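You operate a simulated robot arm through the tools that you are given. There is no shell and no other tool. Be economical: measure what you need, move in short steps, check, and stop when the job is done.

You are at the controls of a simulated two-armed robot. One attempt, no reset.

TASK
Take the lid off the small tin labelled "top grey" on the top of the red table and lay it down there. Put the red tray on the top of the red table away on the low shelf of the latch bench. Take the lock barrel from the top of the red table and leave it on top of the wooden block. Take the green gauge and put it in the silver steel bowl. Put the rubber mount on the top of the fitting table away on the high shelf of the parts rack. Put the G4 filter from the top of the latch bench on top of the battery case there. Put two of the clean wipes from the top of the lining table on the low shelf of the paint bench. Take the green straight driver and leave it on the top of the inspection bench. Fetch the red bracket from the top of the yellow table and set it on the top of the blue table. Put the hinge that says "413" from the top of the yellow table on the top of the blue table and the hinge that says "414" on top of the silver gland plate there. Fetch the teal pad and set it on the low shelf of the green stand. The order is free. Set down upright: filter, bracket, hinge, teal pad.

It is judged by the outcome, as a careful person would: the job done as asked, and still so three seconds after it is handed in. It fails if anything else is knocked over, pushed out of place, dropped, spilled or broken. Lids that push on must go on centred and level and be pressed home; caps that screw on are set level and turned clockwise until they are tight.

THE ROBOT
Two 7-joint arms with two-finger parallel grippers on one trunk, on a base that drives. Base frame: it is fixed to the floor where the robot stands at the start and does not move with it; the origin is under the middle of the robot, x ahead of it, y to its left, z up. Lengths are in mm, angles in rad, forces in N, time in s.
The left shoulder is at the start at [50, 187, 1160], the right one opposite. With the tool pointing down near the work surface each hand reaches from about 100 to 580 mm from the robot's upright axis, wherever it stands, measured 20 degrees to its own side. Places, roughly: battery case [-1000, -6250, 1000]; bracket [-2500, 750, 1000]; clean wipe (6x9x3 cm) [-2300, -8900, 900]; filter [-1000, -6000, 1000]; gland plate [-3000, 750, 750]; green gauge [-500, -2000, 750]; green straight driver [-1000, -7750, 1000]; high shelf of the parts rack (152x18 cm) [-3000, -660, 700]; hinge [-2750, 750, 1000]; lock barrel [750, -1000, 1000]; low shelf of the green stand [-12000, -800, 400]; low shelf of the latch bench [-1300, -6500, 300]; low shelf of the paint bench [-5400, -9400, 400]; red tray (9x15x3 cm) [900, -200, 900]; rubber mount [500, -3250, 1000]; small tin [500, -250, 1000]; steel bowl (13x13x5 cm) [-900, -1900, 600]; teal pad (5x7x6 cm) [-11500, -700, 1100]; top of the blue table [-1400, 800, 900]; top of the inspection bench [700, -8500, 900]; wooden block (11x5x5 cm) [600, -700, 900]. Payload 3.43 kg a hand.
Tool frame (each hand has its own): the origin (TCP) lies between the finger pads and is the grasp point; the fingertips stand 30 mm ahead of it; z points along the fingers, y is the line along which they close. Largest opening 94 mm; finger width 28, thickness 10; the body of the gripper, 50 by 96 mm, starts 55 mm behind the TCP.
Orientation is told as [roll, pitch, yaw] about the base's x, y, z axes, in that order, counted from this pose: with the fingers straight down and closing along the base's y, the tool's x points along the base's -x, its y along +y and its z along -z.

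THE INTERFACE
- The arms move only by the tool jog_arm. It takes "left_plan", "right_plan" or both (then of equal length, played together; a hand with none holds still); each is a list of rows, each a list of 7 numbers: the closure in counts, from 0 (fully open) to 255 (shut), then the shift along the tool's x, y, z in mm, then the turn, a rotation vector about the tool's x, y, z in rad. In form: [[hand, dx, dy, dz, rx, ry, rz], ...]. A call has 1 to 8 rows; each row is the pose to reach, as a shift and turn from the pose commanded when the call began, along the tool's axes at that moment. Each row takes 0.2 s and may step no farther than 50 mm and 0.15 rad from the row before; otherwise, or with a gripper value out of range, the whole call is refused. Where a pose cannot be reached the arm comes as near as it can. A force on the tool above 40 N (or 10 N above the force at the start of the call, whichever is more), or a blocked arm, ends the call early, and 0.2 s more pass. Each finger travels about 153 mm/s and halts on what it meets, pressing with about 27 N; the grip force reading is that of the motor and also rises with nothing between the fingers. The clock runs only during rows and for 0.2 s after the last one: add rows that repeat a pose to give the fingers time. It gives the time, the measured TCP pose, the force on the tool (base axes), the opening and the grip force at its end, in the units of the frame above (readings bear some noise), with the torque about the TCP (base axes, N m) and any sound that the robot's microphone picked up.
- Cameras (640 x 400 px; columns grow to the right, rows downward): "scene" is now at [134.3, -51.5, 1332.5]; the picture's right is [-0.55, -0.83, 0.00], its down [-0.39, 0.26, -0.88] and it looks along [0.74, -0.49, -0.47] (base axes); focal length 228 px, centre (320, 200). "left" rides on the left gripper at [76, -14, -103] in its tool frame; the picture's right is [0.18, 0.98, 0.00], its down [-0.75, 0.14, -0.64] and it looks along [-0.63, 0.12, 0.77] (tool axes); focal length 243 px, centre (320, 200). "right" rides on the right gripper at [76, 14, -102] in its tool frame; the picture's right is [-0.18, 0.98, 0.00], its down [-0.75, -0.14, -0.64] and it looks along [-0.63, -0.12, 0.77] (tool axes); focal length 243 px, centre (320, 200). There is no depth. A picture from a camera that has moved, and an enlarged one, comes with that camera's place and axes in the base frame and with its lens.
- camera(camera): a new picture of that camera. It takes no simulated time.
- move_column(by): slides the trunk up (or, below 0, down) by that many mm; the arms and the scene camera ride with it, the base frame stays. It gives what a move gives, with no picture.
- roll_base(legs): drives the robot by 1 to 6 legs, each [ahead, left, turn to the left] in mm, mm and rad, along the robot's own axes; the way and the turn of a leg run together, so that a leg with both is an arc; at most 1500 mm and 3.142 rad a leg. The arms and the cameras ride along, it lands a little off, and it stops where it bumps. It gives what a move gives.
- aim_head(pan, tilt): turns the head with the scene camera to pan (to the left, within 1.396 rad either way) and tilt (down, from -0.506 to 1.204), counted from straight ahead of the robot. It gives what a move gives.
- enlarge(camera, box): a new picture of the part [left, top, right, bottom] of that camera's present view, enlarged. It takes no simulated time.
- sign_off(): hands the job in; it is judged then, once.

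Work in short steps. Places have to be worked out from the pictures, the camera data and where the tool is seen: move nearer, look again, correct. Check each grasp and each placing, and mend what went wrong. You have 577 turns and 370 pictures in all, those below and enlarged ones among them. Open the grippers and draw the arms clear of the work before you hand the job in, unless the task says otherwise; then end with one line.

The tools are called as name(argument=value, ...) on one line, values as JSON. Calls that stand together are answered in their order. jog_arm: Moves the arms, as the interface text tells. Its arguments: {"type":"object","properties":{"left_plan":{"type":"array","items":{"type":"array","items":{"type":"number"}}},"right_plan":{"type":"array","items":{"type":"array","items":{"type":"number"}}}},"required":[]} The other tools are called the same way: move_column (by) slides the trunk up or down; roll_base (legs) drives the base; aim_head (pan, tilt) turns the head that bears the scene camera; camera (camera) takes a picture; enlarge (camera, box) takes an enlarged picture of a part of a camera's view; sign_off () hands the job in.

At the start:

```text
clock: 0.0
left_eef_pos: [342.1, -6.7, 1210.3]
left_tool_rot: [-0.001, 0.0, 0.001]
left_ft_force: [-0.5, -0.2, -0.5]
left_torque: [0.0, 0.04, 0.0]
left_finger_gap: 94.1
left_gripper_force: 0.0
right_eef_pos: [269.7, -380.3, 1245.8]
right_tool_rot: [0.002, 0.001, 0.0]
right_ft_force: [0.6, 0.6, -0.3]
right_torque: [0.03, -0.01, 0.02]
right_finger_gap: 94.0
right_gripper_force: 0.2
trunk travel left (down, up): [-375.0, 57.0]
robot x, y, heading: [-3.4, -1.9, 0.002]
head pan, tilt: [-0.586, 0.487]
```

scene: 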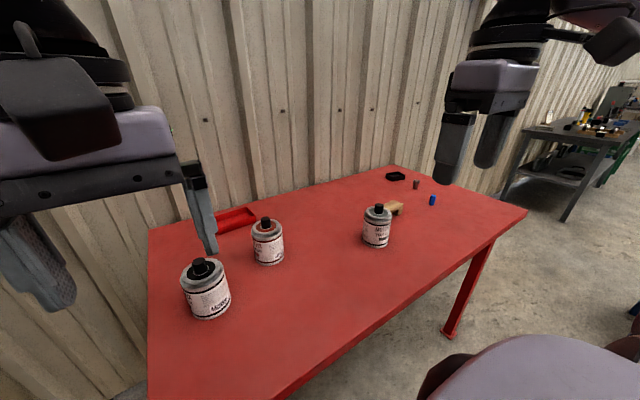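
right: 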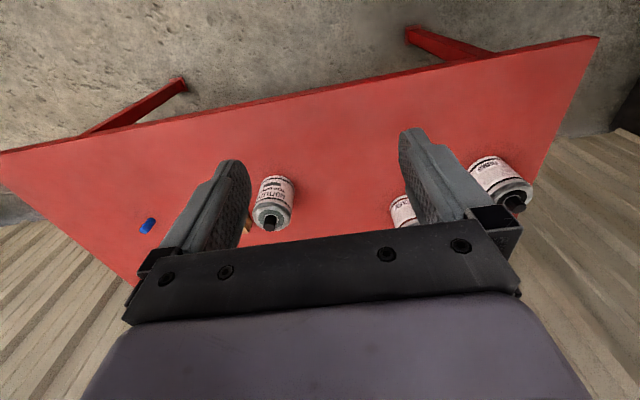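
left: 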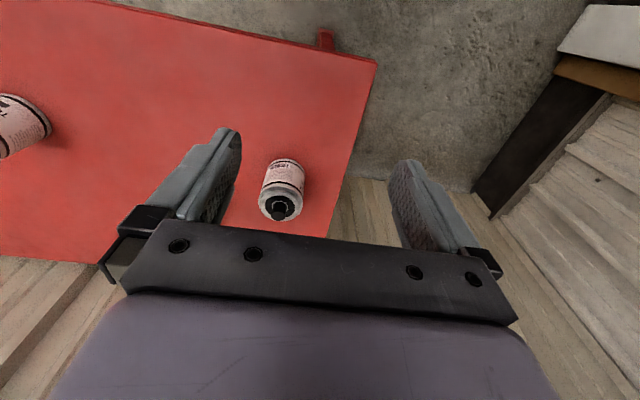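

I see three tins, a red tray, a block and a few small objects. I'll enlarge the view to read the labels.

enlarge(camera="scene", box=[150, 190, 310, 330])

enlarge(camera="scene", box=[340, 160, 460, 260])

```text
2.86 times, centred on (230, 260) of scene
camera zoom: at [134.3, -51.5, 1332.5], right [-0.55, -0.83, 0.0], down [-0.39, 0.26, -0.88], along [0.74, -0.49, -0.47], focal length 651 px, centre (577, 29)
```

zoom: 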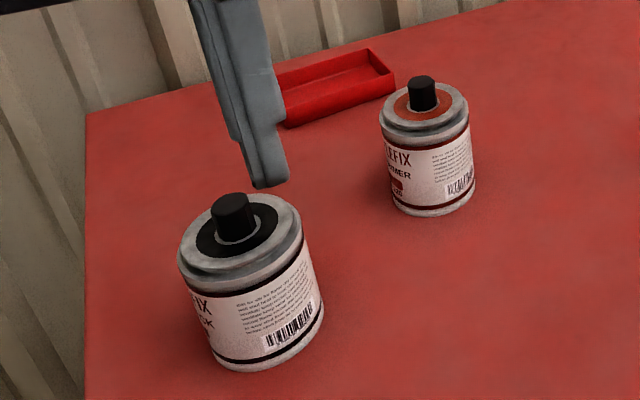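

```text
4.00 times, centred on (400, 210) of scene
camera zoom: at [134.3, -51.5, 1332.5], right [-0.55, -0.83, 0.0], down [-0.39, 0.26, -0.88], along [0.74, -0.49, -0.47], focal length 911 px, centre (0, 160)
```

zoom: 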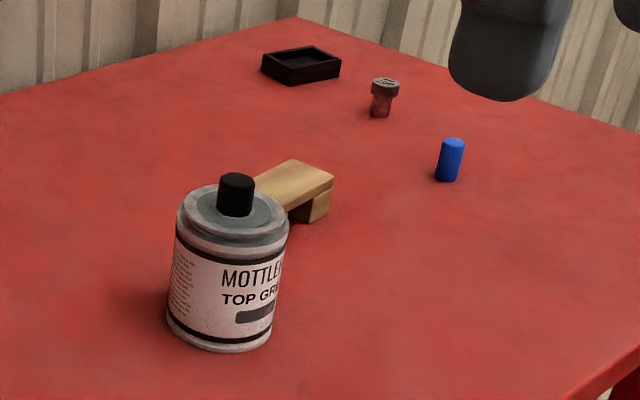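

The right-hand tin is "TOP GREY", and the table top seems to be around z≈830. I'll drive right so the tin and small items are in front of the robot, then look again.

roll_base(legs=[[0, -500, 0], [60, 0, 0]])

aim_head(pan=0, tilt=0.7)

camera(camera="scene")

camera(camera="right")

```text
clock: 3.5
left_eef_pos: [401.9, -496.3, 1210.8]
left_tool_rot: [0.001, 0.001, -0.001]
left_ft_force: [0.4, 0.4, -0.6]
left_torque: [-0.01, 0.03, 0.02]
left_finger_gap: 94.1
left_gripper_force: 0.0
right_eef_pos: [328.8, -869.2, 1244.7]
right_tool_rot: [0.0, 0.0, -0.001]
right_ft_force: [0.3, 0.5, 0.7]
right_torque: [-0.01, 0.05, 0.03]
right_finger_gap: 93.8
right_gripper_force: 0.0
trunk travel left (down, up): [-375.0, 57.0]
robot x, y, heading: [64.0, -490.2, 0.003]
head pan, tilt: [-0.586, 0.487]
```

```text
clock: 4.5
left_eef_pos: [401.5, -496.3, 1209.8]
left_tool_rot: [0.0, -0.002, -0.002]
left_ft_force: [-0.1, -0.6, 0.3]
left_torque: [-0.03, 0.02, -0.01]
left_finger_gap: 94.2
left_gripper_force: 0.0
right_eef_pos: [328.0, -870.4, 1245.7]
right_tool_rot: [-0.001, 0.001, -0.003]
right_ft_force: [-0.4, 0.4, 0.2]
right_torque: [0.02, 0.0, 0.01]
right_finger_gap: 94.3
right_gripper_force: 0.1
trunk travel left (down, up): [-375.0, 57.0]
robot x, y, heading: [60.0, -490.9, 0.003]
head pan, tilt: [0.0, 0.7]
```

```text
364 pictures are left
camera scene: at [202.7, -491.6, 1313.6], right [0.0, -1.0, 0.0], down [-0.64, 0.0, -0.77], along [0.77, 0.0, -0.64], focal length 228 px, centre (320, 200)
```

scene: 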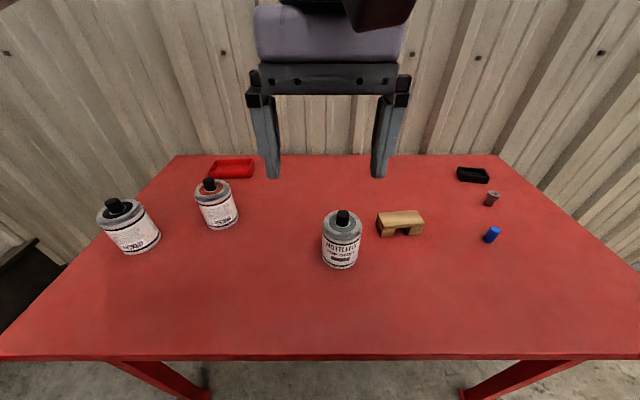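

```text
363 pictures are left
camera right: at [251.4, -854.9, 1347.2], right [0.19, 0.98, 0.0], down [0.75, -0.14, 0.64], along [0.63, -0.12, -0.77], focal length 243 px, centre (320, 200)
```

right: 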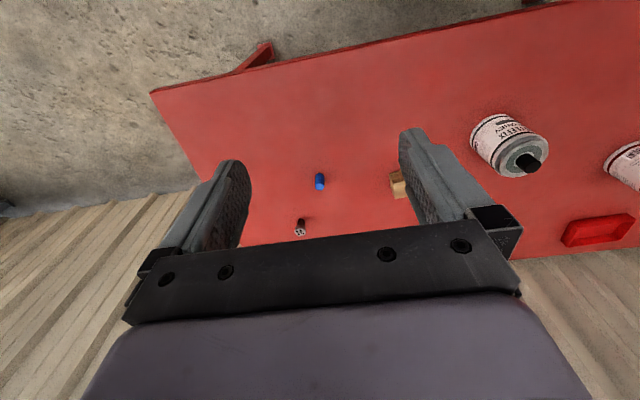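

Triangulation gives a table top at z≈865, the tin at (517,-540) and the blue piece at (574,-917). I'll enlarge the small items.

enlarge(camera="scene", box=[440, 150, 540, 260])

enlarge(camera="scene", box=[300, 190, 440, 280])

```text
3.64 times, centred on (490, 205) of scene
camera zoom: at [202.7, -491.6, 1313.6], right [0.0, -1.0, 0.0], down [-0.64, 0.0, -0.77], along [0.77, 0.0, -0.64], focal length 828 px, centre (-298, 182)
```

zoom: 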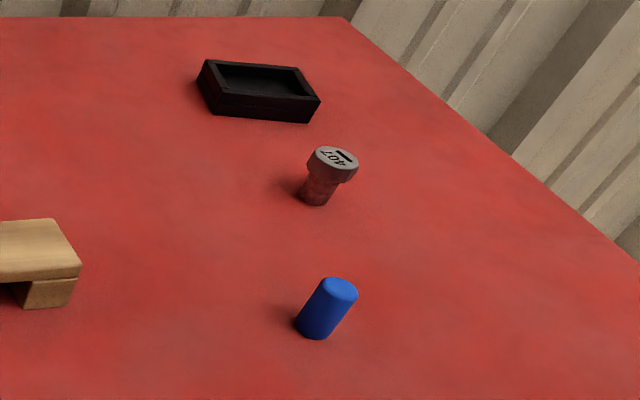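

```text
4.44 times, centred on (370, 235) of scene
camera zoom: at [202.7, -491.6, 1313.6], right [0.0, -1.0, 0.0], down [-0.64, 0.0, -0.77], along [0.77, 0.0, -0.64], focal length 1012 px, centre (98, 44)
```

zoom: 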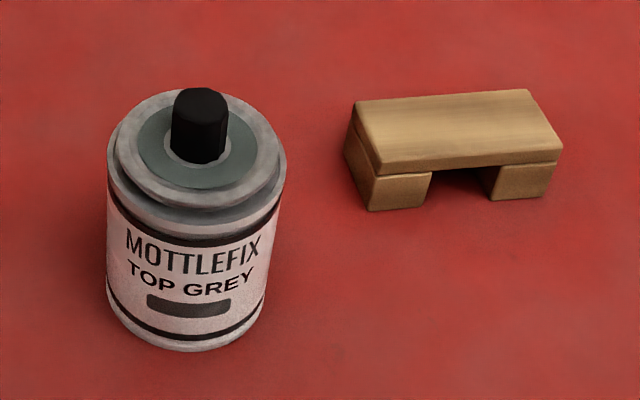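

The lock barrel is the slotted "407" piece near (719,-997), and the tin is about 84 mm wide with a knob of about 23 mm. I'll swing the left hand away and bring the right hand over the tin.

jog_arm(right_plan=[[0, -24, 41, 0, 0, 0, 0], [0, -47, 82, 0, 0, 0, 0], [0, -71, 124, 0, 0, 0, 0], [0, -94, 165, 0, 0, 0, 0], [0, -118, 206, 0, 0, 0, 0], [0, -142, 247, 0, 0, 0, 0], [0, -165, 289, 0, 0, 0, 0], [0, -189, 330, 0, 0, 0, 0]], left_plan=[[0, 5, 38, 0, 0, 0, 0], [0, 10, 76, 0, 0, 0, 0], [0, 15, 114, 0, 0, 0, 0], [0, 20, 152, 0, 0, 0, 0], [0, 25, 190, 0, 0, 0, 0], [0, 30, 228, 0, 0, 0, 0], [0, 35, 266, 0, 0, 0, 0], [0, 40, 300, 0, 0, 0, 0]])

jog_arm(right_plan=[[0, 0, 0, 45, 0, 0, 0], [0, 0, 0, 90, 0, 0, 0], [0, 0, 0, 130, 0, 0, 0], [0, 0, 0, 160, 0, 0, 0]])

camera(camera="right")

camera(camera="scene")

```text
clock: 6.3
left_eef_pos: [363.2, -196.5, 1209.8]
left_tool_rot: [-0.003, -0.001, 0.0]
left_ft_force: [-0.3, -0.2, -0.3]
left_torque: [-0.01, 0.01, 0.0]
left_finger_gap: 94.2
left_gripper_force: 0.0
right_eef_pos: [455.5, -659.3, 1232.4]
right_tool_rot: [0.001, -0.002, -0.002]
right_ft_force: [0.2, -0.1, -0.2]
right_torque: [0.01, -0.02, 0.02]
right_finger_gap: 94.1
right_gripper_force: 0.2
right hand out of reach, approached as far as the arm can: row 6, 7, 8
trunk travel left (down, up): [-375.0, 57.0]
robot x, y, heading: [59.6, -491.3, -0.001]
head pan, tilt: [0.0, 0.7]
```

```text
clock: 7.3
left_eef_pos: [363.6, -197.7, 1210.5]
left_tool_rot: [0.0, 0.0, -0.003]
left_ft_force: [0.6, 0.5, -0.9]
left_torque: [0.0, 0.01, -0.01]
left_finger_gap: 94.1
left_gripper_force: 0.0
right_eef_pos: [454.8, -659.7, 1064.0]
right_tool_rot: [-0.001, -0.001, -0.002]
right_ft_force: [-0.2, 0.6, -0.4]
right_torque: [-0.03, 0.02, 0.0]
right_finger_gap: 94.0
right_gripper_force: 0.0
trunk travel left (down, up): [-375.0, 57.0]
robot x, y, heading: [56.8, -491.0, 0.0]
head pan, tilt: [0.0, 0.7]
```

```text
360 pictures are left
camera right: at [379.1, -643.7, 1165.4], right [0.19, 0.98, 0.0], down [0.75, -0.14, 0.64], along [0.63, -0.12, -0.77], focal length 243 px, centre (320, 200)
```

right: 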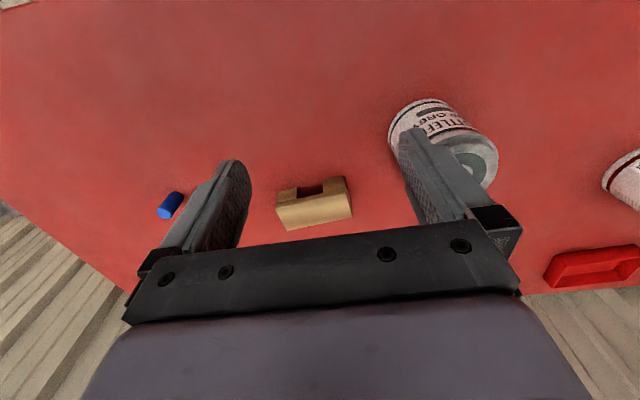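

```text
359 pictures are left
camera scene: at [203.1, -491.7, 1313.6], right [0.0, -1.0, 0.0], down [-0.64, 0.0, -0.76], along [0.76, 0.0, -0.64], focal length 228 px, centre (320, 200)
```

scene: 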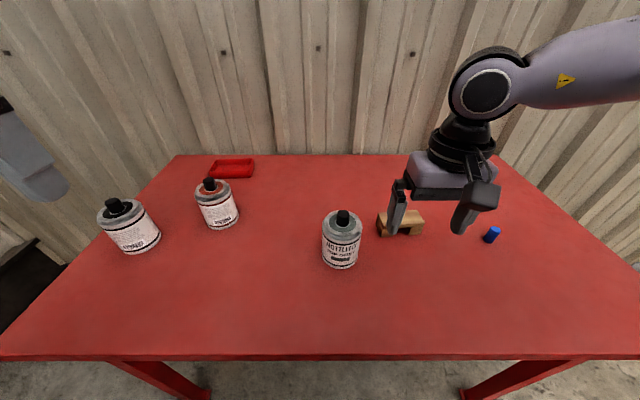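

The reach was limited at that height. I'll raise the trunk by 50 and shift the hand over the tin at the current height, since the tips at about 1084 clear the knob.

move_column(by=50)

jog_arm(right_plan=[[0, -20, 40, 0, 0, 0, 0], [0, -40, 80, 0, 0, 0, 0], [0, -62, 120, 0, 0, 0, 0], [0, -62, 120, 0, 0, 0, 0]])

camera(camera="right")

camera(camera="scene")

```text
clock: 8.2
left_eef_pos: [364.4, -197.7, 1261.0]
left_tool_rot: [0.002, 0.0, 0.0]
left_ft_force: [-0.3, -0.3, 0.9]
left_torque: [0.0, 0.01, -0.01]
left_finger_gap: 94.2
left_gripper_force: 0.1
right_eef_pos: [455.2, -658.3, 1113.6]
right_tool_rot: [0.001, 0.001, -0.001]
right_ft_force: [-0.1, 0.2, 1.0]
right_torque: [-0.03, 0.02, 0.0]
right_finger_gap: 94.0
right_gripper_force: 0.0
trunk travel left (down, up): [-425.0, 7.0]
robot x, y, heading: [56.6, -491.3, 0.0]
head pan, tilt: [0.0, 0.7]
```

```text
clock: 9.2
left_eef_pos: [364.6, -196.8, 1261.2]
left_tool_rot: [0.0, -0.001, -0.004]
left_ft_force: [-0.7, 0.3, 0.1]
left_torque: [0.0, 0.01, -0.03]
left_finger_gap: 94.2
left_gripper_force: 0.1
right_eef_pos: [477.1, -629.2, 1114.8]
right_tool_rot: [0.002, -0.002, -0.003]
right_ft_force: [0.7, 0.3, 0.5]
right_torque: [0.0, 0.02, 0.02]
right_finger_gap: 94.1
right_gripper_force: 0.0
right hand out of reach, approached as far as the arm can: row 1, 2, 3, 4
trunk travel left (down, up): [-425.0, 7.0]
robot x, y, heading: [60.6, -490.8, -0.0]
head pan, tilt: [0.0, 0.7]
```

```text
358 pictures are left
camera right: at [399.2, -614.4, 1216.5], right [0.19, 0.98, 0.0], down [0.75, -0.14, 0.64], along [0.63, -0.12, -0.77], focal length 243 px, centre (320, 200)
```

right: 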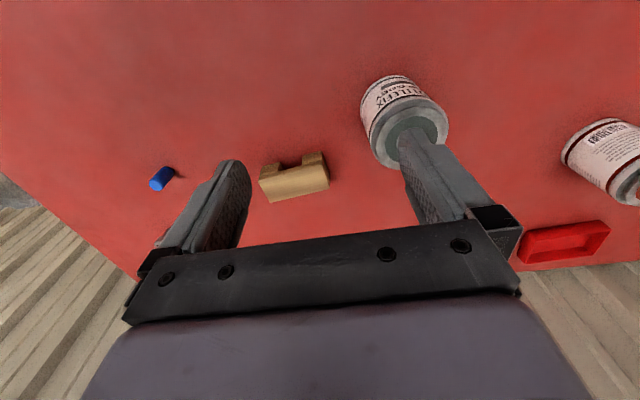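

```text
357 pictures are left
camera scene: at [202.4, -491.5, 1363.7], right [0.0, -1.0, 0.0], down [-0.64, 0.0, -0.77], along [0.77, 0.0, -0.64], focal length 228 px, centre (320, 200)
```

scene: 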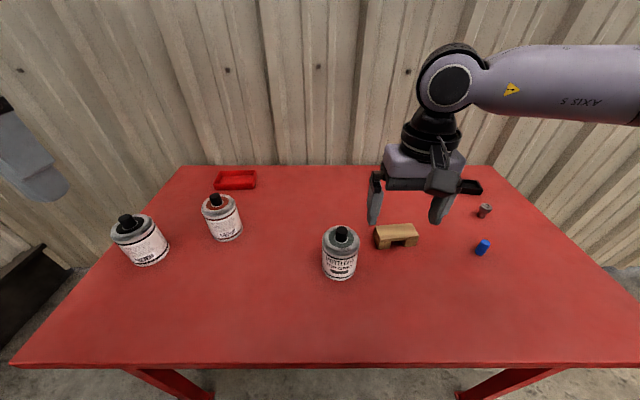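

The arm reaches less at this height, so I need to stand closer. I'll tilt the head down to see the gap between base and table.

aim_head(pan=0, tilt=1.2)

camera(camera="scene")

```text
clock: 10.1
left_eef_pos: [362.5, -197.3, 1261.2]
left_tool_rot: [0.001, -0.001, -0.002]
left_ft_force: [0.5, -0.1, -0.2]
left_torque: [-0.03, 0.02, 0.01]
left_finger_gap: 94.0
left_gripper_force: 0.0
right_eef_pos: [476.4, -630.1, 1115.7]
right_tool_rot: [0.001, 0.0, -0.002]
right_ft_force: [-0.5, -0.4, 0.2]
right_torque: [-0.01, 0.04, -0.02]
right_finger_gap: 94.2
right_gripper_force: 0.0
trunk travel left (down, up): [-425.0, 7.0]
robot x, y, heading: [61.7, -490.5, 0.001]
head pan, tilt: [0.0, 1.201]
```

```text
356 pictures are left
camera scene: at [173.8, -491.5, 1327.7], right [0.0, -1.0, 0.0], down [-0.93, 0.0, -0.36], along [0.36, 0.0, -0.93], focal length 228 px, centre (320, 200)
```

scene: 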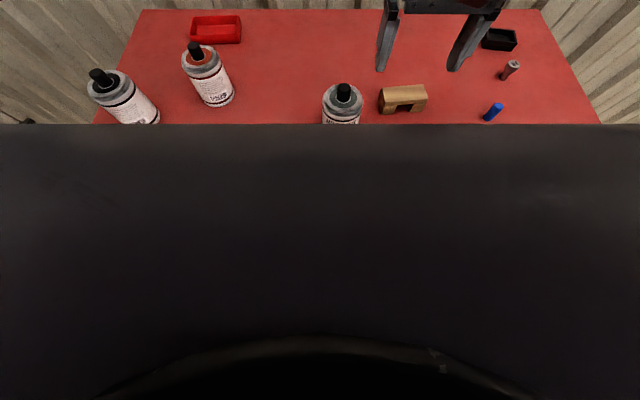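

The body hides the gap. I'll creep ahead 80 mm and watch for a bump.

roll_base(legs=[[80, 0, 0]])

aim_head(pan=0, tilt=0.7)

jog_arm(right_plan=[[0, 8, 30, 0, 0, 0, 0], [0, 16, 60, 0, 0, 0, 0], [0, 32, 87, 0, 0, 0, 0], [0, 32, 87, 0, 0, 0, 0]])

camera(camera="right")

camera(camera="scene")

```text
clock: 11.2
left_eef_pos: [442.1, -195.1, 1260.7]
left_tool_rot: [-0.001, 0.001, 0.002]
left_ft_force: [-0.1, 0.8, 0.1]
left_torque: [0.0, -0.02, 0.03]
left_finger_gap: 93.6
left_gripper_force: 0.1
right_eef_pos: [555.0, -630.1, 1114.3]
right_tool_rot: [0.001, 0.001, 0.0]
right_ft_force: [0.3, 0.3, 0.4]
right_torque: [0.0, 0.04, 0.01]
right_finger_gap: 93.9
right_gripper_force: 0.0
trunk travel left (down, up): [-425.0, 7.0]
robot x, y, heading: [135.0, -490.8, -0.001]
head pan, tilt: [0.0, 1.201]
```

```text
clock: 12.1
left_eef_pos: [440.6, -196.6, 1262.1]
left_tool_rot: [0.0, 0.0, 0.0]
left_ft_force: [-0.6, 0.9, -0.3]
left_torque: [0.0, -0.05, -0.01]
left_finger_gap: 94.3
left_gripper_force: 0.0
right_eef_pos: [555.9, -629.7, 1113.6]
right_tool_rot: [0.001, -0.001, 0.0]
right_ft_force: [0.8, -0.3, -0.4]
right_torque: [-0.01, -0.01, -0.01]
right_finger_gap: 93.9
right_gripper_force: 0.1
trunk travel left (down, up): [-425.0, 7.0]
robot x, y, heading: [137.2, -490.5, 0.0]
head pan, tilt: [0.0, 0.7]
```

```text
clock: 13.1
left_eef_pos: [441.0, -196.7, 1261.1]
left_tool_rot: [0.001, -0.001, 0.0]
left_ft_force: [-0.1, 0.0, 0.4]
left_torque: [0.01, -0.01, -0.01]
left_finger_gap: 94.2
left_gripper_force: 0.0
right_eef_pos: [506.8, -611.6, 1115.6]
right_tool_rot: [0.004, -0.003, 0.001]
right_ft_force: [-0.2, -0.2, 0.1]
right_torque: [0.0, 0.02, 0.01]
right_finger_gap: 93.7
right_gripper_force: 0.1
right hand out of reach, approached as far as the arm can: row 1, 2, 3, 4
trunk travel left (down, up): [-425.0, 7.0]
robot x, y, heading: [138.5, -491.6, -0.0]
head pan, tilt: [0.0, 0.7]
```

```text
355 pictures are left
camera right: at [430.6, -595.6, 1217.5], right [0.18, 0.98, 0.0], down [0.75, -0.14, 0.64], along [0.63, -0.12, -0.77], focal length 243 px, centre (320, 200)
```

right: 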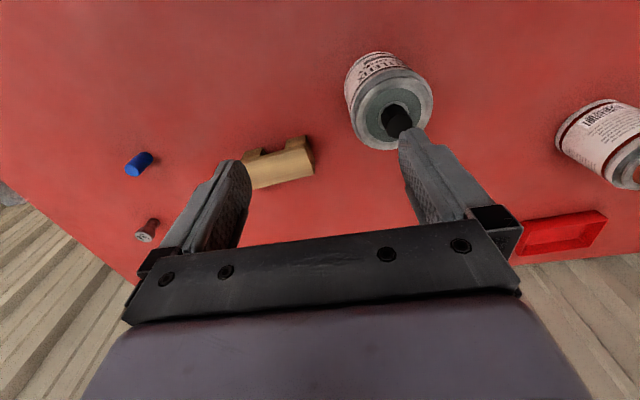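

```text
354 pictures are left
camera scene: at [280.8, -491.4, 1363.6], right [0.0, -1.0, 0.0], down [-0.64, 0.0, -0.77], along [0.77, 0.0, -0.64], focal length 228 px, centre (320, 200)
```

scene: 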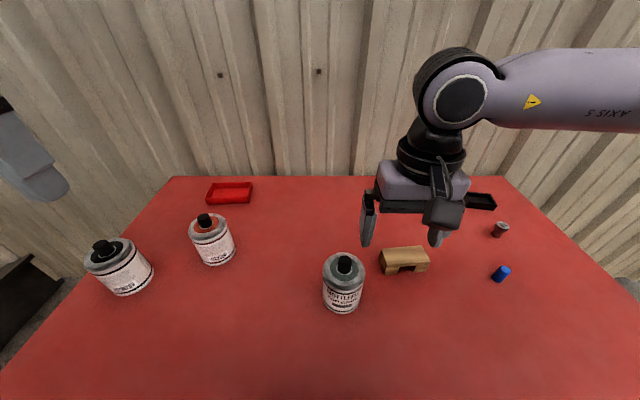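

No bump. I'll drive the base left 72 so the tin falls in the right hand's easy zone, then look from the hand.

roll_base(legs=[[30, 72, 0]])

camera(camera="right")

camera(camera="scene")

```text
clock: 14.1
left_eef_pos: [472.3, -125.3, 1260.2]
left_tool_rot: [-0.002, -0.001, 0.0]
left_ft_force: [0.9, 0.6, -0.6]
left_torque: [0.01, 0.04, -0.01]
left_finger_gap: 94.1
left_gripper_force: 0.1
right_eef_pos: [537.9, -540.5, 1115.9]
right_tool_rot: [0.002, 0.0, -0.001]
right_ft_force: [-1.0, 0.2, 0.2]
right_torque: [0.01, -0.01, -0.03]
right_finger_gap: 93.8
right_gripper_force: 0.0
trunk travel left (down, up): [-425.0, 7.0]
robot x, y, heading: [166.3, -419.1, -0.001]
head pan, tilt: [0.0, 0.7]
```

```text
353 pictures are left
camera right: at [461.5, -524.6, 1217.4], right [0.18, 0.98, 0.0], down [0.75, -0.14, 0.64], along [0.63, -0.12, -0.77], focal length 243 px, centre (320, 200)
```

right: 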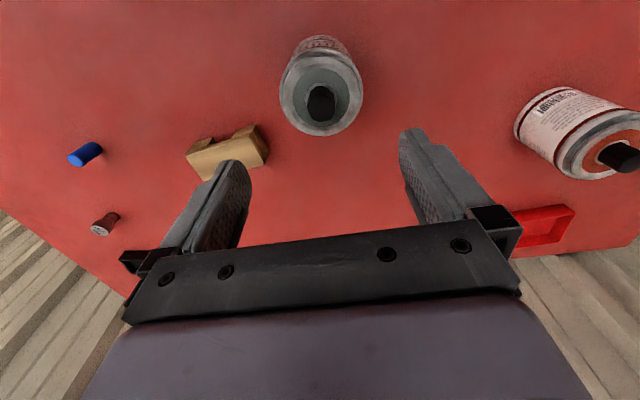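

```text
352 pictures are left
camera scene: at [311.5, -420.2, 1363.6], right [0.0, -1.0, 0.0], down [-0.64, 0.0, -0.76], along [0.76, 0.0, -0.64], focal length 228 px, centre (320, 200)
```

scene: 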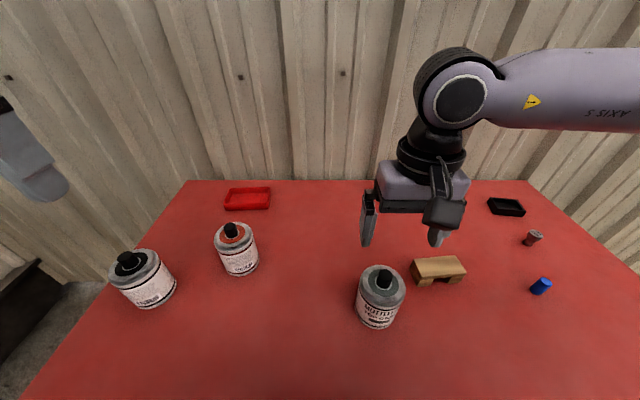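

The knob is near (533,-538) with its top at about 990–1000, so the hand is nearly above it. I'll partly close and descend to z≈1045, then look.

jog_arm(right_plan=[[60, 2, 1, 35, 0, 0, 0], [120, 4, 1, 60, 0, 0, 0], [120, 4, 1, 70, 0, 0, 0]])

camera(camera="right")

enlarge(camera="scene", box=[330, 210, 450, 330])

```text
clock: 14.9
left_eef_pos: [472.9, -127.1, 1261.5]
left_tool_rot: [0.0, 0.0, 0.001]
left_ft_force: [-0.7, -1.1, -0.9]
left_torque: [0.02, 0.01, 0.0]
left_finger_gap: 94.1
left_gripper_force: 0.0
right_eef_pos: [530.8, -547.8, 1046.6]
right_tool_rot: [0.003, -0.001, -0.001]
right_ft_force: [-0.7, 1.3, -1.0]
right_torque: [0.0, 0.02, 0.02]
right_finger_gap: 49.7
right_gripper_force: 0.2
right hand out of reach, approached as far as the arm can: row 1, 2, 3
trunk travel left (down, up): [-425.0, 7.0]
robot x, y, heading: [166.8, -420.7, -0.002]
head pan, tilt: [0.0, 0.7]
```

```text
351 pictures are left
camera right: at [454.3, -532.4, 1149.1], right [0.18, 0.98, 0.0], down [0.75, -0.14, 0.64], along [0.63, -0.11, -0.77], focal length 243 px, centre (320, 200)
```

right: 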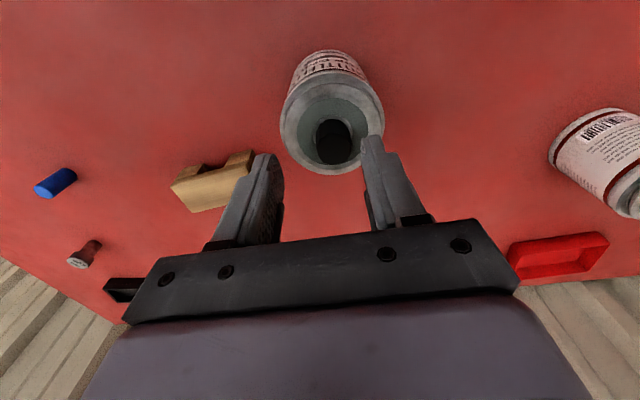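

```text
3.33 times, centred on (390, 270) of scene
camera zoom: at [311.2, -421.0, 1363.6], right [0.0, -1.0, 0.0], down [-0.64, 0.0, -0.76], along [0.76, 0.0, -0.64], focal length 759 px, centre (87, -33)
```

zoom: 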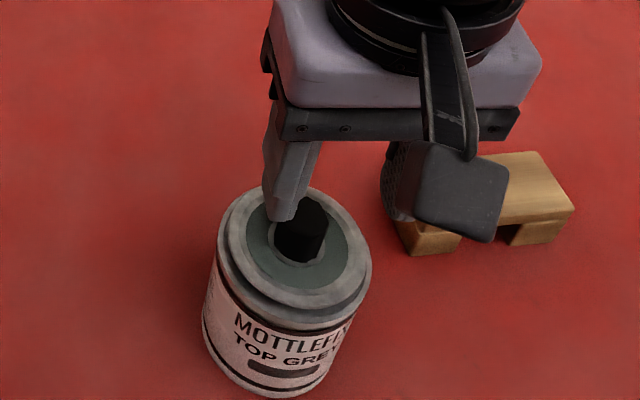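

The hand hits an inward reach limit, so I'll shift the base left and forward to give it room. The knob is estimated at (531,-537) with its top around 1005.

jog_arm(right_plan=[[120, 0, -20, -30, 0, 0, 0], [120, 0, -60, -30, 0, 0, 0]])

roll_base(legs=[[0, 75, 0]])

camera(camera="right")

```text
clock: 15.5
left_eef_pos: [471.4, -127.1, 1261.4]
left_tool_rot: [0.001, -0.001, 0.0]
left_ft_force: [0.3, 0.3, 0.1]
left_torque: [0.01, -0.01, -0.02]
left_finger_gap: 94.1
left_gripper_force: 0.0
right_eef_pos: [529.6, -609.9, 1075.9]
right_tool_rot: [0.006, 0.0, 0.002]
right_ft_force: [0.3, 0.2, 0.1]
right_torque: [0.08, -0.01, 0.03]
right_finger_gap: 49.8
right_gripper_force: 0.0
trunk travel left (down, up): [-425.0, 7.0]
robot x, y, heading: [170.4, -420.5, 0.0]
head pan, tilt: [0.0, 0.7]
```

```text
clock: 16.6
left_eef_pos: [471.7, -51.1, 1260.8]
left_tool_rot: [0.001, 0.0, 0.001]
left_ft_force: [0.0, 0.4, 0.1]
left_torque: [0.04, 0.0, -0.01]
left_finger_gap: 94.0
left_gripper_force: 0.0
right_eef_pos: [531.2, -534.6, 1075.1]
right_tool_rot: [0.003, -0.002, 0.001]
right_ft_force: [0.3, 0.5, -1.0]
right_torque: [-0.01, 0.04, 0.01]
right_finger_gap: 49.7
right_gripper_force: 0.1
trunk travel left (down, up): [-425.0, 7.0]
robot x, y, heading: [173.3, -345.9, 0.001]
head pan, tilt: [0.0, 0.7]
```

```text
349 pictures are left
camera right: at [453.5, -518.6, 1177.1], right [0.18, 0.98, 0.0], down [0.75, -0.14, 0.64], along [0.63, -0.12, -0.77], focal length 243 px, centre (320, 200)
```

right: 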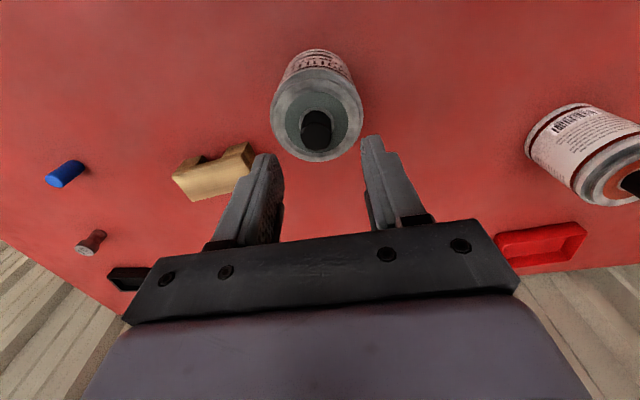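

The hand is over the knob to within a few mm. I'll descend to z≈1035 and check.

jog_arm(right_plan=[[120, 0, -2, 25, 0, 0, 0], [120, 0, -2, 40, 0, 0, 0], [120, 0, -2, 40, 0, 0, 0]])

camera(camera="right")

enlarge(camera="scene", box=[350, 200, 490, 320])

```text
clock: 17.4
left_eef_pos: [472.1, -54.0, 1261.6]
left_tool_rot: [0.002, -0.002, -0.001]
left_ft_force: [0.1, -0.6, 0.4]
left_torque: [0.0, -0.03, 0.01]
left_finger_gap: 93.9
left_gripper_force: 0.0
right_eef_pos: [530.2, -537.5, 1035.0]
right_tool_rot: [0.004, -0.002, -0.001]
right_ft_force: [0.2, 0.4, -0.2]
right_torque: [-0.01, 0.01, 0.02]
right_finger_gap: 49.6
right_gripper_force: 0.0
trunk travel left (down, up): [-425.0, 7.0]
robot x, y, heading: [168.9, -343.8, 0.004]
head pan, tilt: [0.0, 0.7]
```

```text
348 pictures are left
camera right: at [453.1, -521.9, 1135.7], right [0.18, 0.98, 0.0], down [0.75, -0.14, 0.64], along [0.63, -0.12, -0.77], focal length 243 px, centre (320, 200)
```

right: 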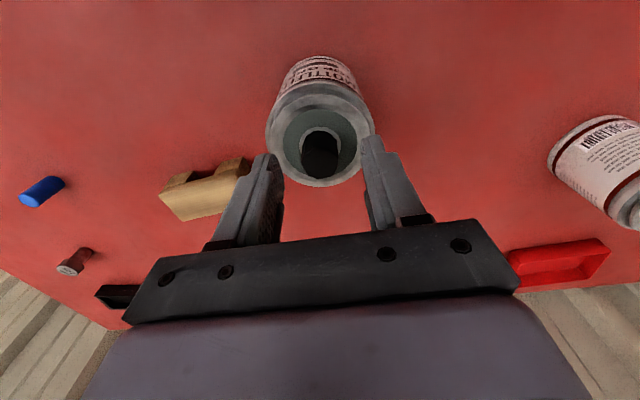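

```text
3.33 times, centred on (420, 260) of scene
camera zoom: at [311.0, -346.7, 1363.6], right [0.0, -1.0, 0.0], down [-0.64, 0.0, -0.77], along [0.77, 0.0, -0.64], focal length 759 px, centre (-13, 0)
```

zoom: 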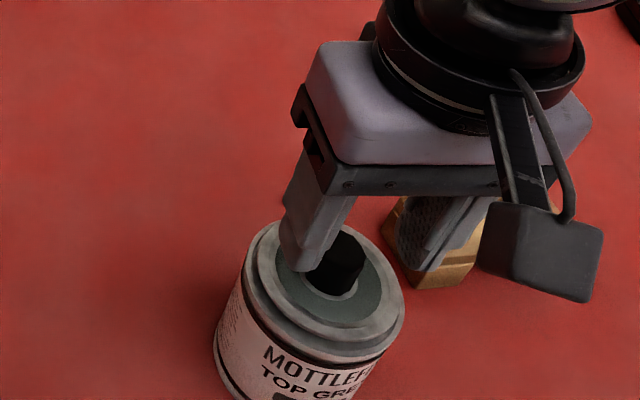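

It's aligned well. I'll descend 22 more so the pads flank the knob, then look.

jog_arm(right_plan=[[120, 0, 0, 12, 0, 0, 0], [120, 0, 0, 22, 0, 0, 0], [120, 0, 0, 22, 0, 0, 0]])

camera(camera="right")

enlarge(camera="scene", box=[350, 200, 490, 320])

```text
clock: 18.2
left_eef_pos: [471.3, -51.6, 1260.7]
left_tool_rot: [0.001, 0.0, 0.0]
left_ft_force: [0.6, -0.5, 0.5]
left_torque: [0.0, 0.0, 0.02]
left_finger_gap: 93.9
left_gripper_force: 0.1
right_eef_pos: [529.8, -537.5, 1011.5]
right_tool_rot: [0.003, -0.002, 0.0]
right_ft_force: [0.6, 0.1, -0.3]
right_torque: [0.0, 0.02, 0.0]
right_finger_gap: 49.8
right_gripper_force: 0.0
trunk travel left (down, up): [-425.0, 7.0]
robot x, y, heading: [165.7, -344.1, 0.005]
head pan, tilt: [0.0, 0.7]
```

```text
346 pictures are left
camera right: at [453.2, -521.6, 1114.2], right [0.18, 0.98, 0.0], down [0.75, -0.14, 0.64], along [0.63, -0.12, -0.77], focal length 243 px, centre (320, 200)
```

right: 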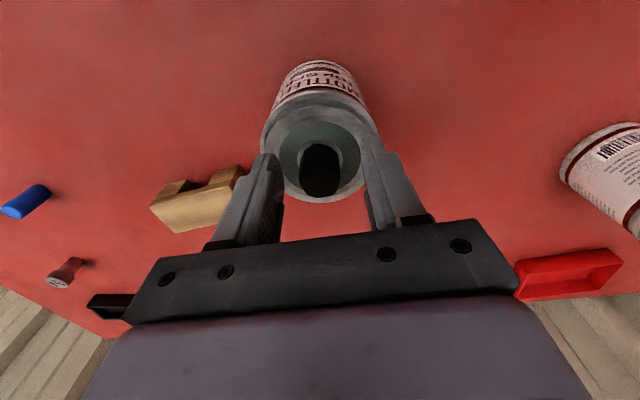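

```text
3.33 times, centred on (420, 260) of scene
camera zoom: at [311.0, -346.7, 1363.6], right [0.0, -1.0, 0.0], down [-0.64, 0.0, -0.76], along [0.76, 0.0, -0.64], focal length 759 px, centre (-13, 0)
```

zoom: 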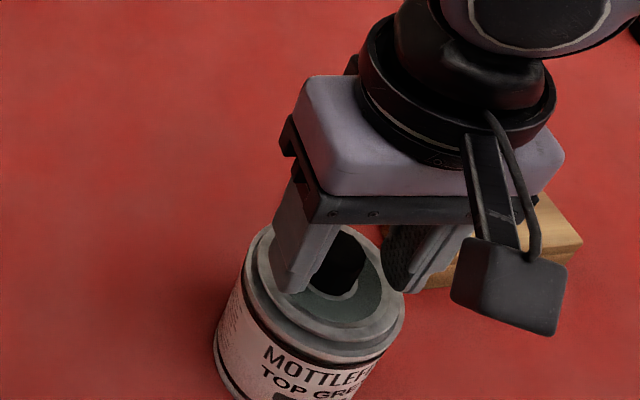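

The tips are about 12 mm below the knob top. I'll go 8 mm lower and close on it.

jog_arm(right_plan=[[120, 0, 0, 8, 0, 0, 0], [160, 0, 0, 8, 0, 0, 0], [200, 0, 0, 8, 0, 0, 0], [220, 0, 0, 8, 0, 0, 0], [220, 0, 0, 8, 0, 0, 0]])

camera(camera="right")

```text
clock: 19.4
left_eef_pos: [471.4, -52.3, 1261.5]
left_tool_rot: [-0.001, 0.0, 0.001]
left_ft_force: [0.7, -0.6, -0.3]
left_torque: [-0.02, 0.02, 0.0]
left_finger_gap: 94.0
left_gripper_force: 0.2
right_eef_pos: [531.5, -537.8, 1005.9]
right_tool_rot: [0.003, 0.001, -0.001]
right_ft_force: [-0.1, -1.8, -4.0]
right_torque: [-0.29, -0.01, -0.07]
right_finger_gap: 24.4
right_gripper_force: 27.1
trunk travel left (down, up): [-425.0, 7.0]
robot x, y, heading: [167.3, -348.8, -0.001]
head pan, tilt: [0.0, 0.7]
```

```text
344 pictures are left
camera right: at [454.3, -521.9, 1107.0], right [0.18, 0.98, 0.0], down [0.75, -0.14, 0.64], along [0.63, -0.12, -0.77], focal length 243 px, centre (320, 200)
```

right: 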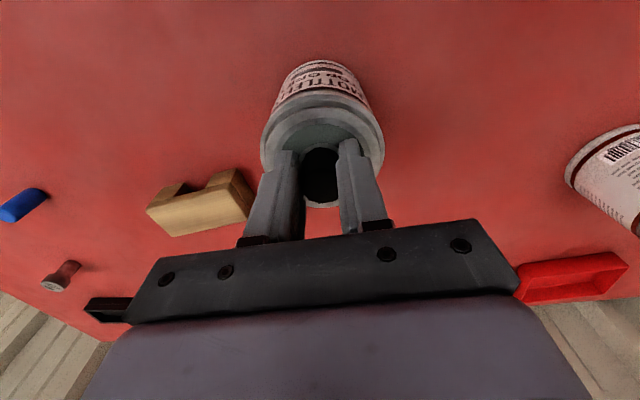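

The knob is gripped (24.4 mm). I'll lift a little and read the force.

jog_arm(right_plan=[[220, 0, 0, -2, 0, 0, 0], [220, 0, 0, -5, 0, 0, 0], [220, 0, 0, -8, 0, 0, 0]])

camera(camera="right")

enlarge(camera="scene", box=[350, 200, 490, 320])

```text
clock: 20.2
left_eef_pos: [471.3, -53.1, 1261.1]
left_tool_rot: [0.0, 0.001, 0.0]
left_ft_force: [0.7, -0.1, -0.9]
left_torque: [0.02, -0.03, 0.0]
left_finger_gap: 94.3
left_gripper_force: 0.1
right_eef_pos: [531.6, -538.5, 1012.3]
right_tool_rot: [0.004, -0.001, 0.001]
right_ft_force: [0.5, 0.4, -6.8]
right_torque: [0.02, 0.07, 0.04]
right_finger_gap: 24.5
right_gripper_force: 27.5
trunk travel left (down, up): [-425.0, 7.0]
robot x, y, heading: [166.8, -348.7, -0.003]
head pan, tilt: [0.0, 0.7]
```

```text
343 pictures are left
camera right: at [454.3, -521.4, 1114.7], right [0.18, 0.98, 0.0], down [0.75, -0.14, 0.64], along [0.63, -0.12, -0.77], focal length 243 px, centre (320, 200)
```

right: 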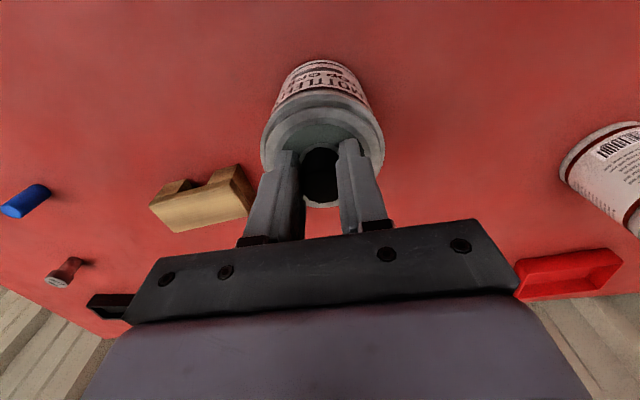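

```text
3.33 times, centred on (420, 260) of scene
camera zoom: at [311.4, -346.9, 1363.5], right [0.0, -1.0, 0.0], down [-0.64, 0.0, -0.76], along [0.76, 0.0, -0.64], focal length 759 px, centre (-13, 0)
```

zoom: 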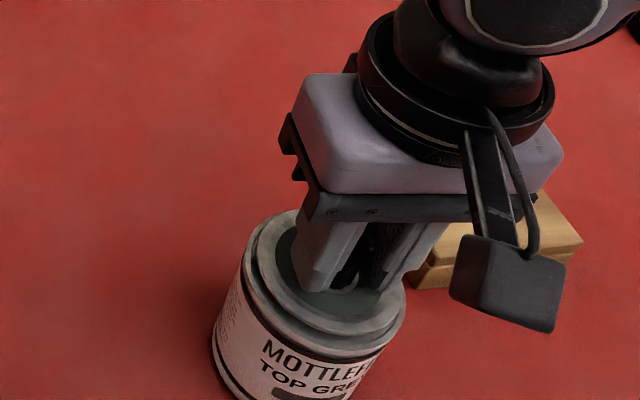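

The force shows about 7 N and the whole tin came along, so the lid is tight. I'll set it back down, keep hold of the knob, and prepare the left hand to hold the tin body from the side: fingers horizontal, camera up.

jog_arm(right_plan=[[220, 0, 0, 3, 0, 0, 0], [220, 0, 0, 6, 0, 0, 0], [220, 0, 0, 7, 0, 0, 0]])

jog_arm(left_plan=[[0, 10, 10, 10, 0.083, 0.083, -0.083], [0, 20, 20, 20, 0.166, 0.166, -0.166], [0, 30, 30, 30, 0.249, 0.249, -0.249], [0, 30, 40, 40, 0.332, 0.332, -0.332], [0, 30, 50, 50, 0.415, 0.415, -0.415], [0, 30, 50, 60, 0.498, 0.498, -0.498], [0, 30, 50, 70, 0.581, 0.581, -0.581], [0, 30, 50, 80, 0.664, 0.664, -0.664]])

```text
clock: 21.0
left_eef_pos: [471.6, -52.8, 1259.9]
left_tool_rot: [0.001, -0.002, 0.0]
left_ft_force: [-0.5, 0.0, -0.5]
left_torque: [0.01, 0.01, -0.02]
left_finger_gap: 94.0
left_gripper_force: 0.0
right_eef_pos: [530.9, -536.0, 1005.1]
right_tool_rot: [0.003, 0.0, -0.002]
right_ft_force: [0.9, 0.3, -4.8]
right_torque: [-0.04, 0.05, 0.01]
right_finger_gap: 24.4
right_gripper_force: 26.8
trunk travel left (down, up): [-425.0, 7.0]
robot x, y, heading: [167.5, -343.7, -0.002]
head pan, tilt: [0.0, 0.7]
```

```text
clock: 22.8
left_eef_pos: [441.7, -1.9, 1179.9]
left_tool_rot: [-0.5, 0.812, 0.502]
left_ft_force: [0.1, 0.9, 0.6]
left_torque: [0.0, 0.0, -0.02]
left_finger_gap: 94.0
left_gripper_force: 0.1
right_eef_pos: [530.0, -535.5, 1006.1]
right_tool_rot: [0.002, 0.0, 0.001]
right_ft_force: [-1.3, 1.3, -3.6]
right_torque: [-0.1, 0.09, -0.02]
right_finger_gap: 24.4
right_gripper_force: 27.0
trunk travel left (down, up): [-425.0, 7.0]
robot x, y, heading: [166.1, -347.5, 0.003]
head pan, tilt: [0.0, 0.7]
```

The rotation is going well; I'll finish it to point along −y.

jog_arm(left_plan=[[0, 0, 0, 0, 0.078, 0.078, -0.078], [0, 0, 0, 0, 0.156, 0.156, -0.156], [0, 0, 0, 0, 0.234, 0.234, -0.234], [0, 0, 0, 0, 0.312, 0.312, -0.312], [0, 0, 0, 0, 0.39, 0.39, -0.39], [0, 0, 0, 0, 0.468, 0.468, -0.468], [0, 0, 0, 0, 0.545, 0.545, -0.545], [0, 0, 0, 0, 0.545, 0.545, -0.545]])

camera(camera="scene")

camera(camera="left")

```text
clock: 24.6
left_eef_pos: [441.5, -1.9, 1182.1]
left_tool_rot: [2.461, 1.569, -2.25]
left_ft_force: [0.3, 0.2, -0.2]
left_torque: [0.02, 0.01, 0.0]
left_finger_gap: 93.8
left_gripper_force: 0.1
left hand out of reach, approached as far as the arm can: row 4
right_eef_pos: [531.1, -535.9, 1005.4]
right_tool_rot: [0.005, -0.001, -0.001]
right_ft_force: [0.3, 1.2, 0.5]
right_torque: [-0.18, 0.04, 0.05]
right_finger_gap: 24.2
right_gripper_force: 26.9
trunk travel left (down, up): [-425.0, 7.0]
robot x, y, heading: [167.5, -342.1, 0.003]
head pan, tilt: [0.0, 0.7]
```

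```text
341 pictures are left
camera scene: at [311.1, -346.7, 1363.6], right [0.0, -1.0, 0.0], down [-0.64, 0.0, -0.76], along [0.76, 0.0, -0.64], focal length 228 px, centre (320, 200)
```

scene: 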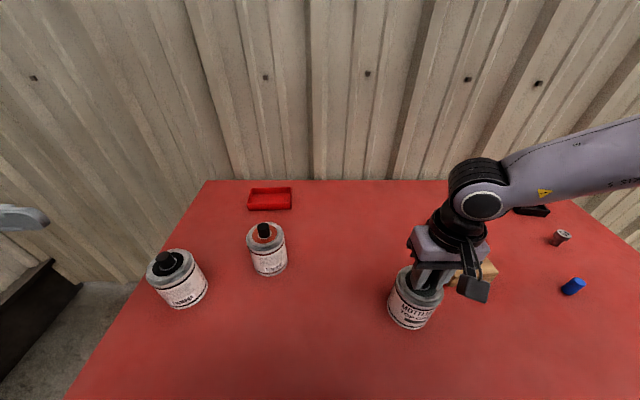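

```text
340 pictures are left
camera left: at [456.2, 100.1, 1257.6], right [-0.98, 0.0, 0.18], down [-0.14, 0.64, -0.75], along [-0.12, -0.77, -0.63], focal length 243 px, centre (320, 200)
```

left: 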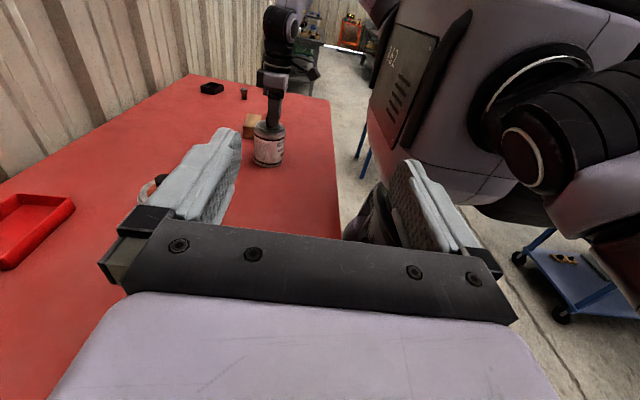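

The pose is as wanted (camera up, closing along x). I'll yaw it 0.35 to swing the wrist toward the robot and move toward the tin, still high.

jog_arm(left_plan=[[0, 0, 0, 40, 0.12, 0, 0], [0, 0, 0, 85, 0.24, 0, 0], [0, 0, 0, 130, 0.35, 0, 0], [0, 0, 0, 175, 0.35, 0, 0], [0, 0, 0, 220, 0.35, 0, 0], [0, -20, 0, 260, 0.35, 0, 0], [0, -40, 0, 300, 0.35, 0, 0], [0, -60, 0, 320, 0.35, 0, 0]])

camera(camera="left")

```text
clock: 26.4
left_eef_pos: [474.3, -174.2, 1162.8]
left_tool_rot: [-0.833, 1.568, 1.086]
left_ft_force: [0.0, 0.2, 0.0]
left_torque: [0.04, -0.01, 0.02]
left_finger_gap: 93.9
left_gripper_force: 0.0
left hand out of reach, approached as far as the arm can: row 3, 4, 5, 6, 7, 8
right_eef_pos: [531.0, -536.2, 1005.5]
right_tool_rot: [0.002, -0.004, 0.001]
right_ft_force: [2.5, -0.1, 1.1]
right_torque: [-0.24, -0.01, 0.02]
right_finger_gap: 24.5
right_gripper_force: 27.0
trunk travel left (down, up): [-425.0, 7.0]
robot x, y, heading: [164.5, -343.8, 0.003]
head pan, tilt: [0.0, 0.7]
```

```text
339 pictures are left
camera left: at [452.3, -73.4, 1238.3], right [-0.92, -0.34, 0.18], down [-0.35, 0.56, -0.75], along [0.15, -0.76, -0.63], focal length 243 px, centre (320, 200)
```

left: 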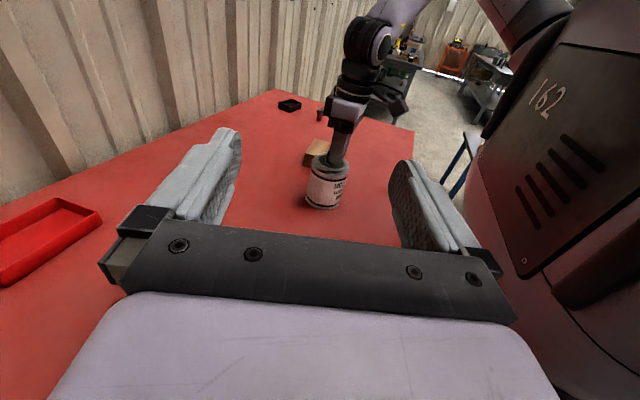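

The wrist folds too close to the shoulder at this height, so I'll descend here first, in free space beside the tins.

jog_arm(left_plan=[[0, -45, 0, 0, 0, 0, 0], [0, -90, 0, 0, 0, 0, 0], [0, -135, 0, 0, 0, 0, 0], [0, -180, 0, 0, 0, 0, 0], [0, -215, 0, 0, 0, 0, 0], [0, -230, 0, 0, 0, 0, 0]])

camera(camera="left")

camera(camera="scene")

```text
clock: 27.8
left_eef_pos: [412.0, -107.3, 1039.3]
left_tool_rot: [-0.916, 1.569, 1.004]
left_ft_force: [0.3, 0.0, 0.1]
left_torque: [0.03, 0.04, -0.03]
left_finger_gap: 93.8
left_gripper_force: 0.1
left hand out of reach, approached as far as the arm can: row 1, 2, 3, 4, 5, 6
right_eef_pos: [530.5, -535.6, 1005.9]
right_tool_rot: [0.003, -0.002, 0.001]
right_ft_force: [1.7, 0.0, 0.9]
right_torque: [-0.25, -0.06, 0.06]
right_finger_gap: 24.3
right_gripper_force: 26.8
trunk travel left (down, up): [-425.0, 7.0]
robot x, y, heading: [169.2, -346.0, -0.005]
head pan, tilt: [0.0, 0.7]
```

```text
338 pictures are left
camera left: at [390.7, -6.9, 1116.2], right [-0.92, -0.34, 0.18], down [-0.35, 0.56, -0.75], along [0.15, -0.76, -0.63], focal length 243 px, centre (320, 200)
```

left: 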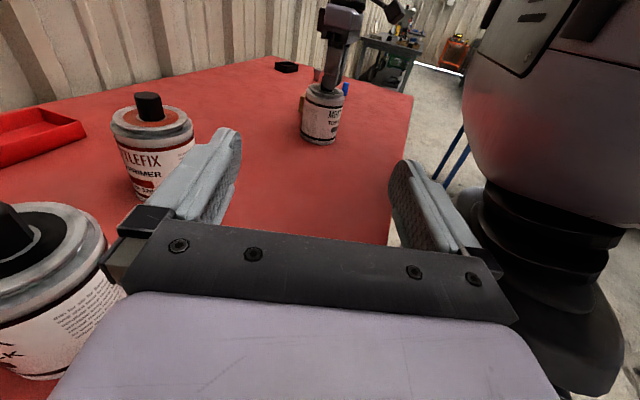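

```text
337 pictures are left
camera scene: at [311.2, -346.6, 1363.6], right [0.0, -1.0, 0.0], down [-0.64, 0.0, -0.76], along [0.76, 0.0, -0.64], focal length 228 px, centre (320, 200)
```

scene: 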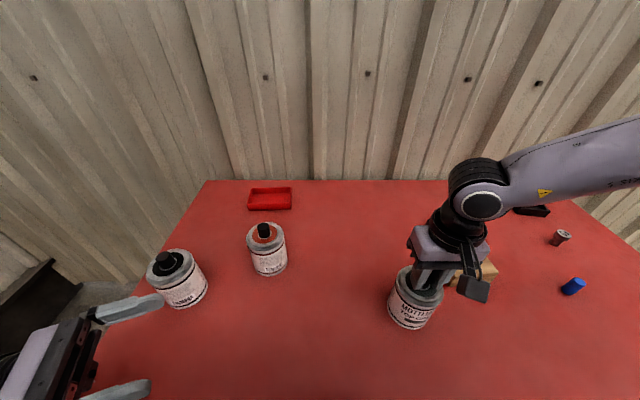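

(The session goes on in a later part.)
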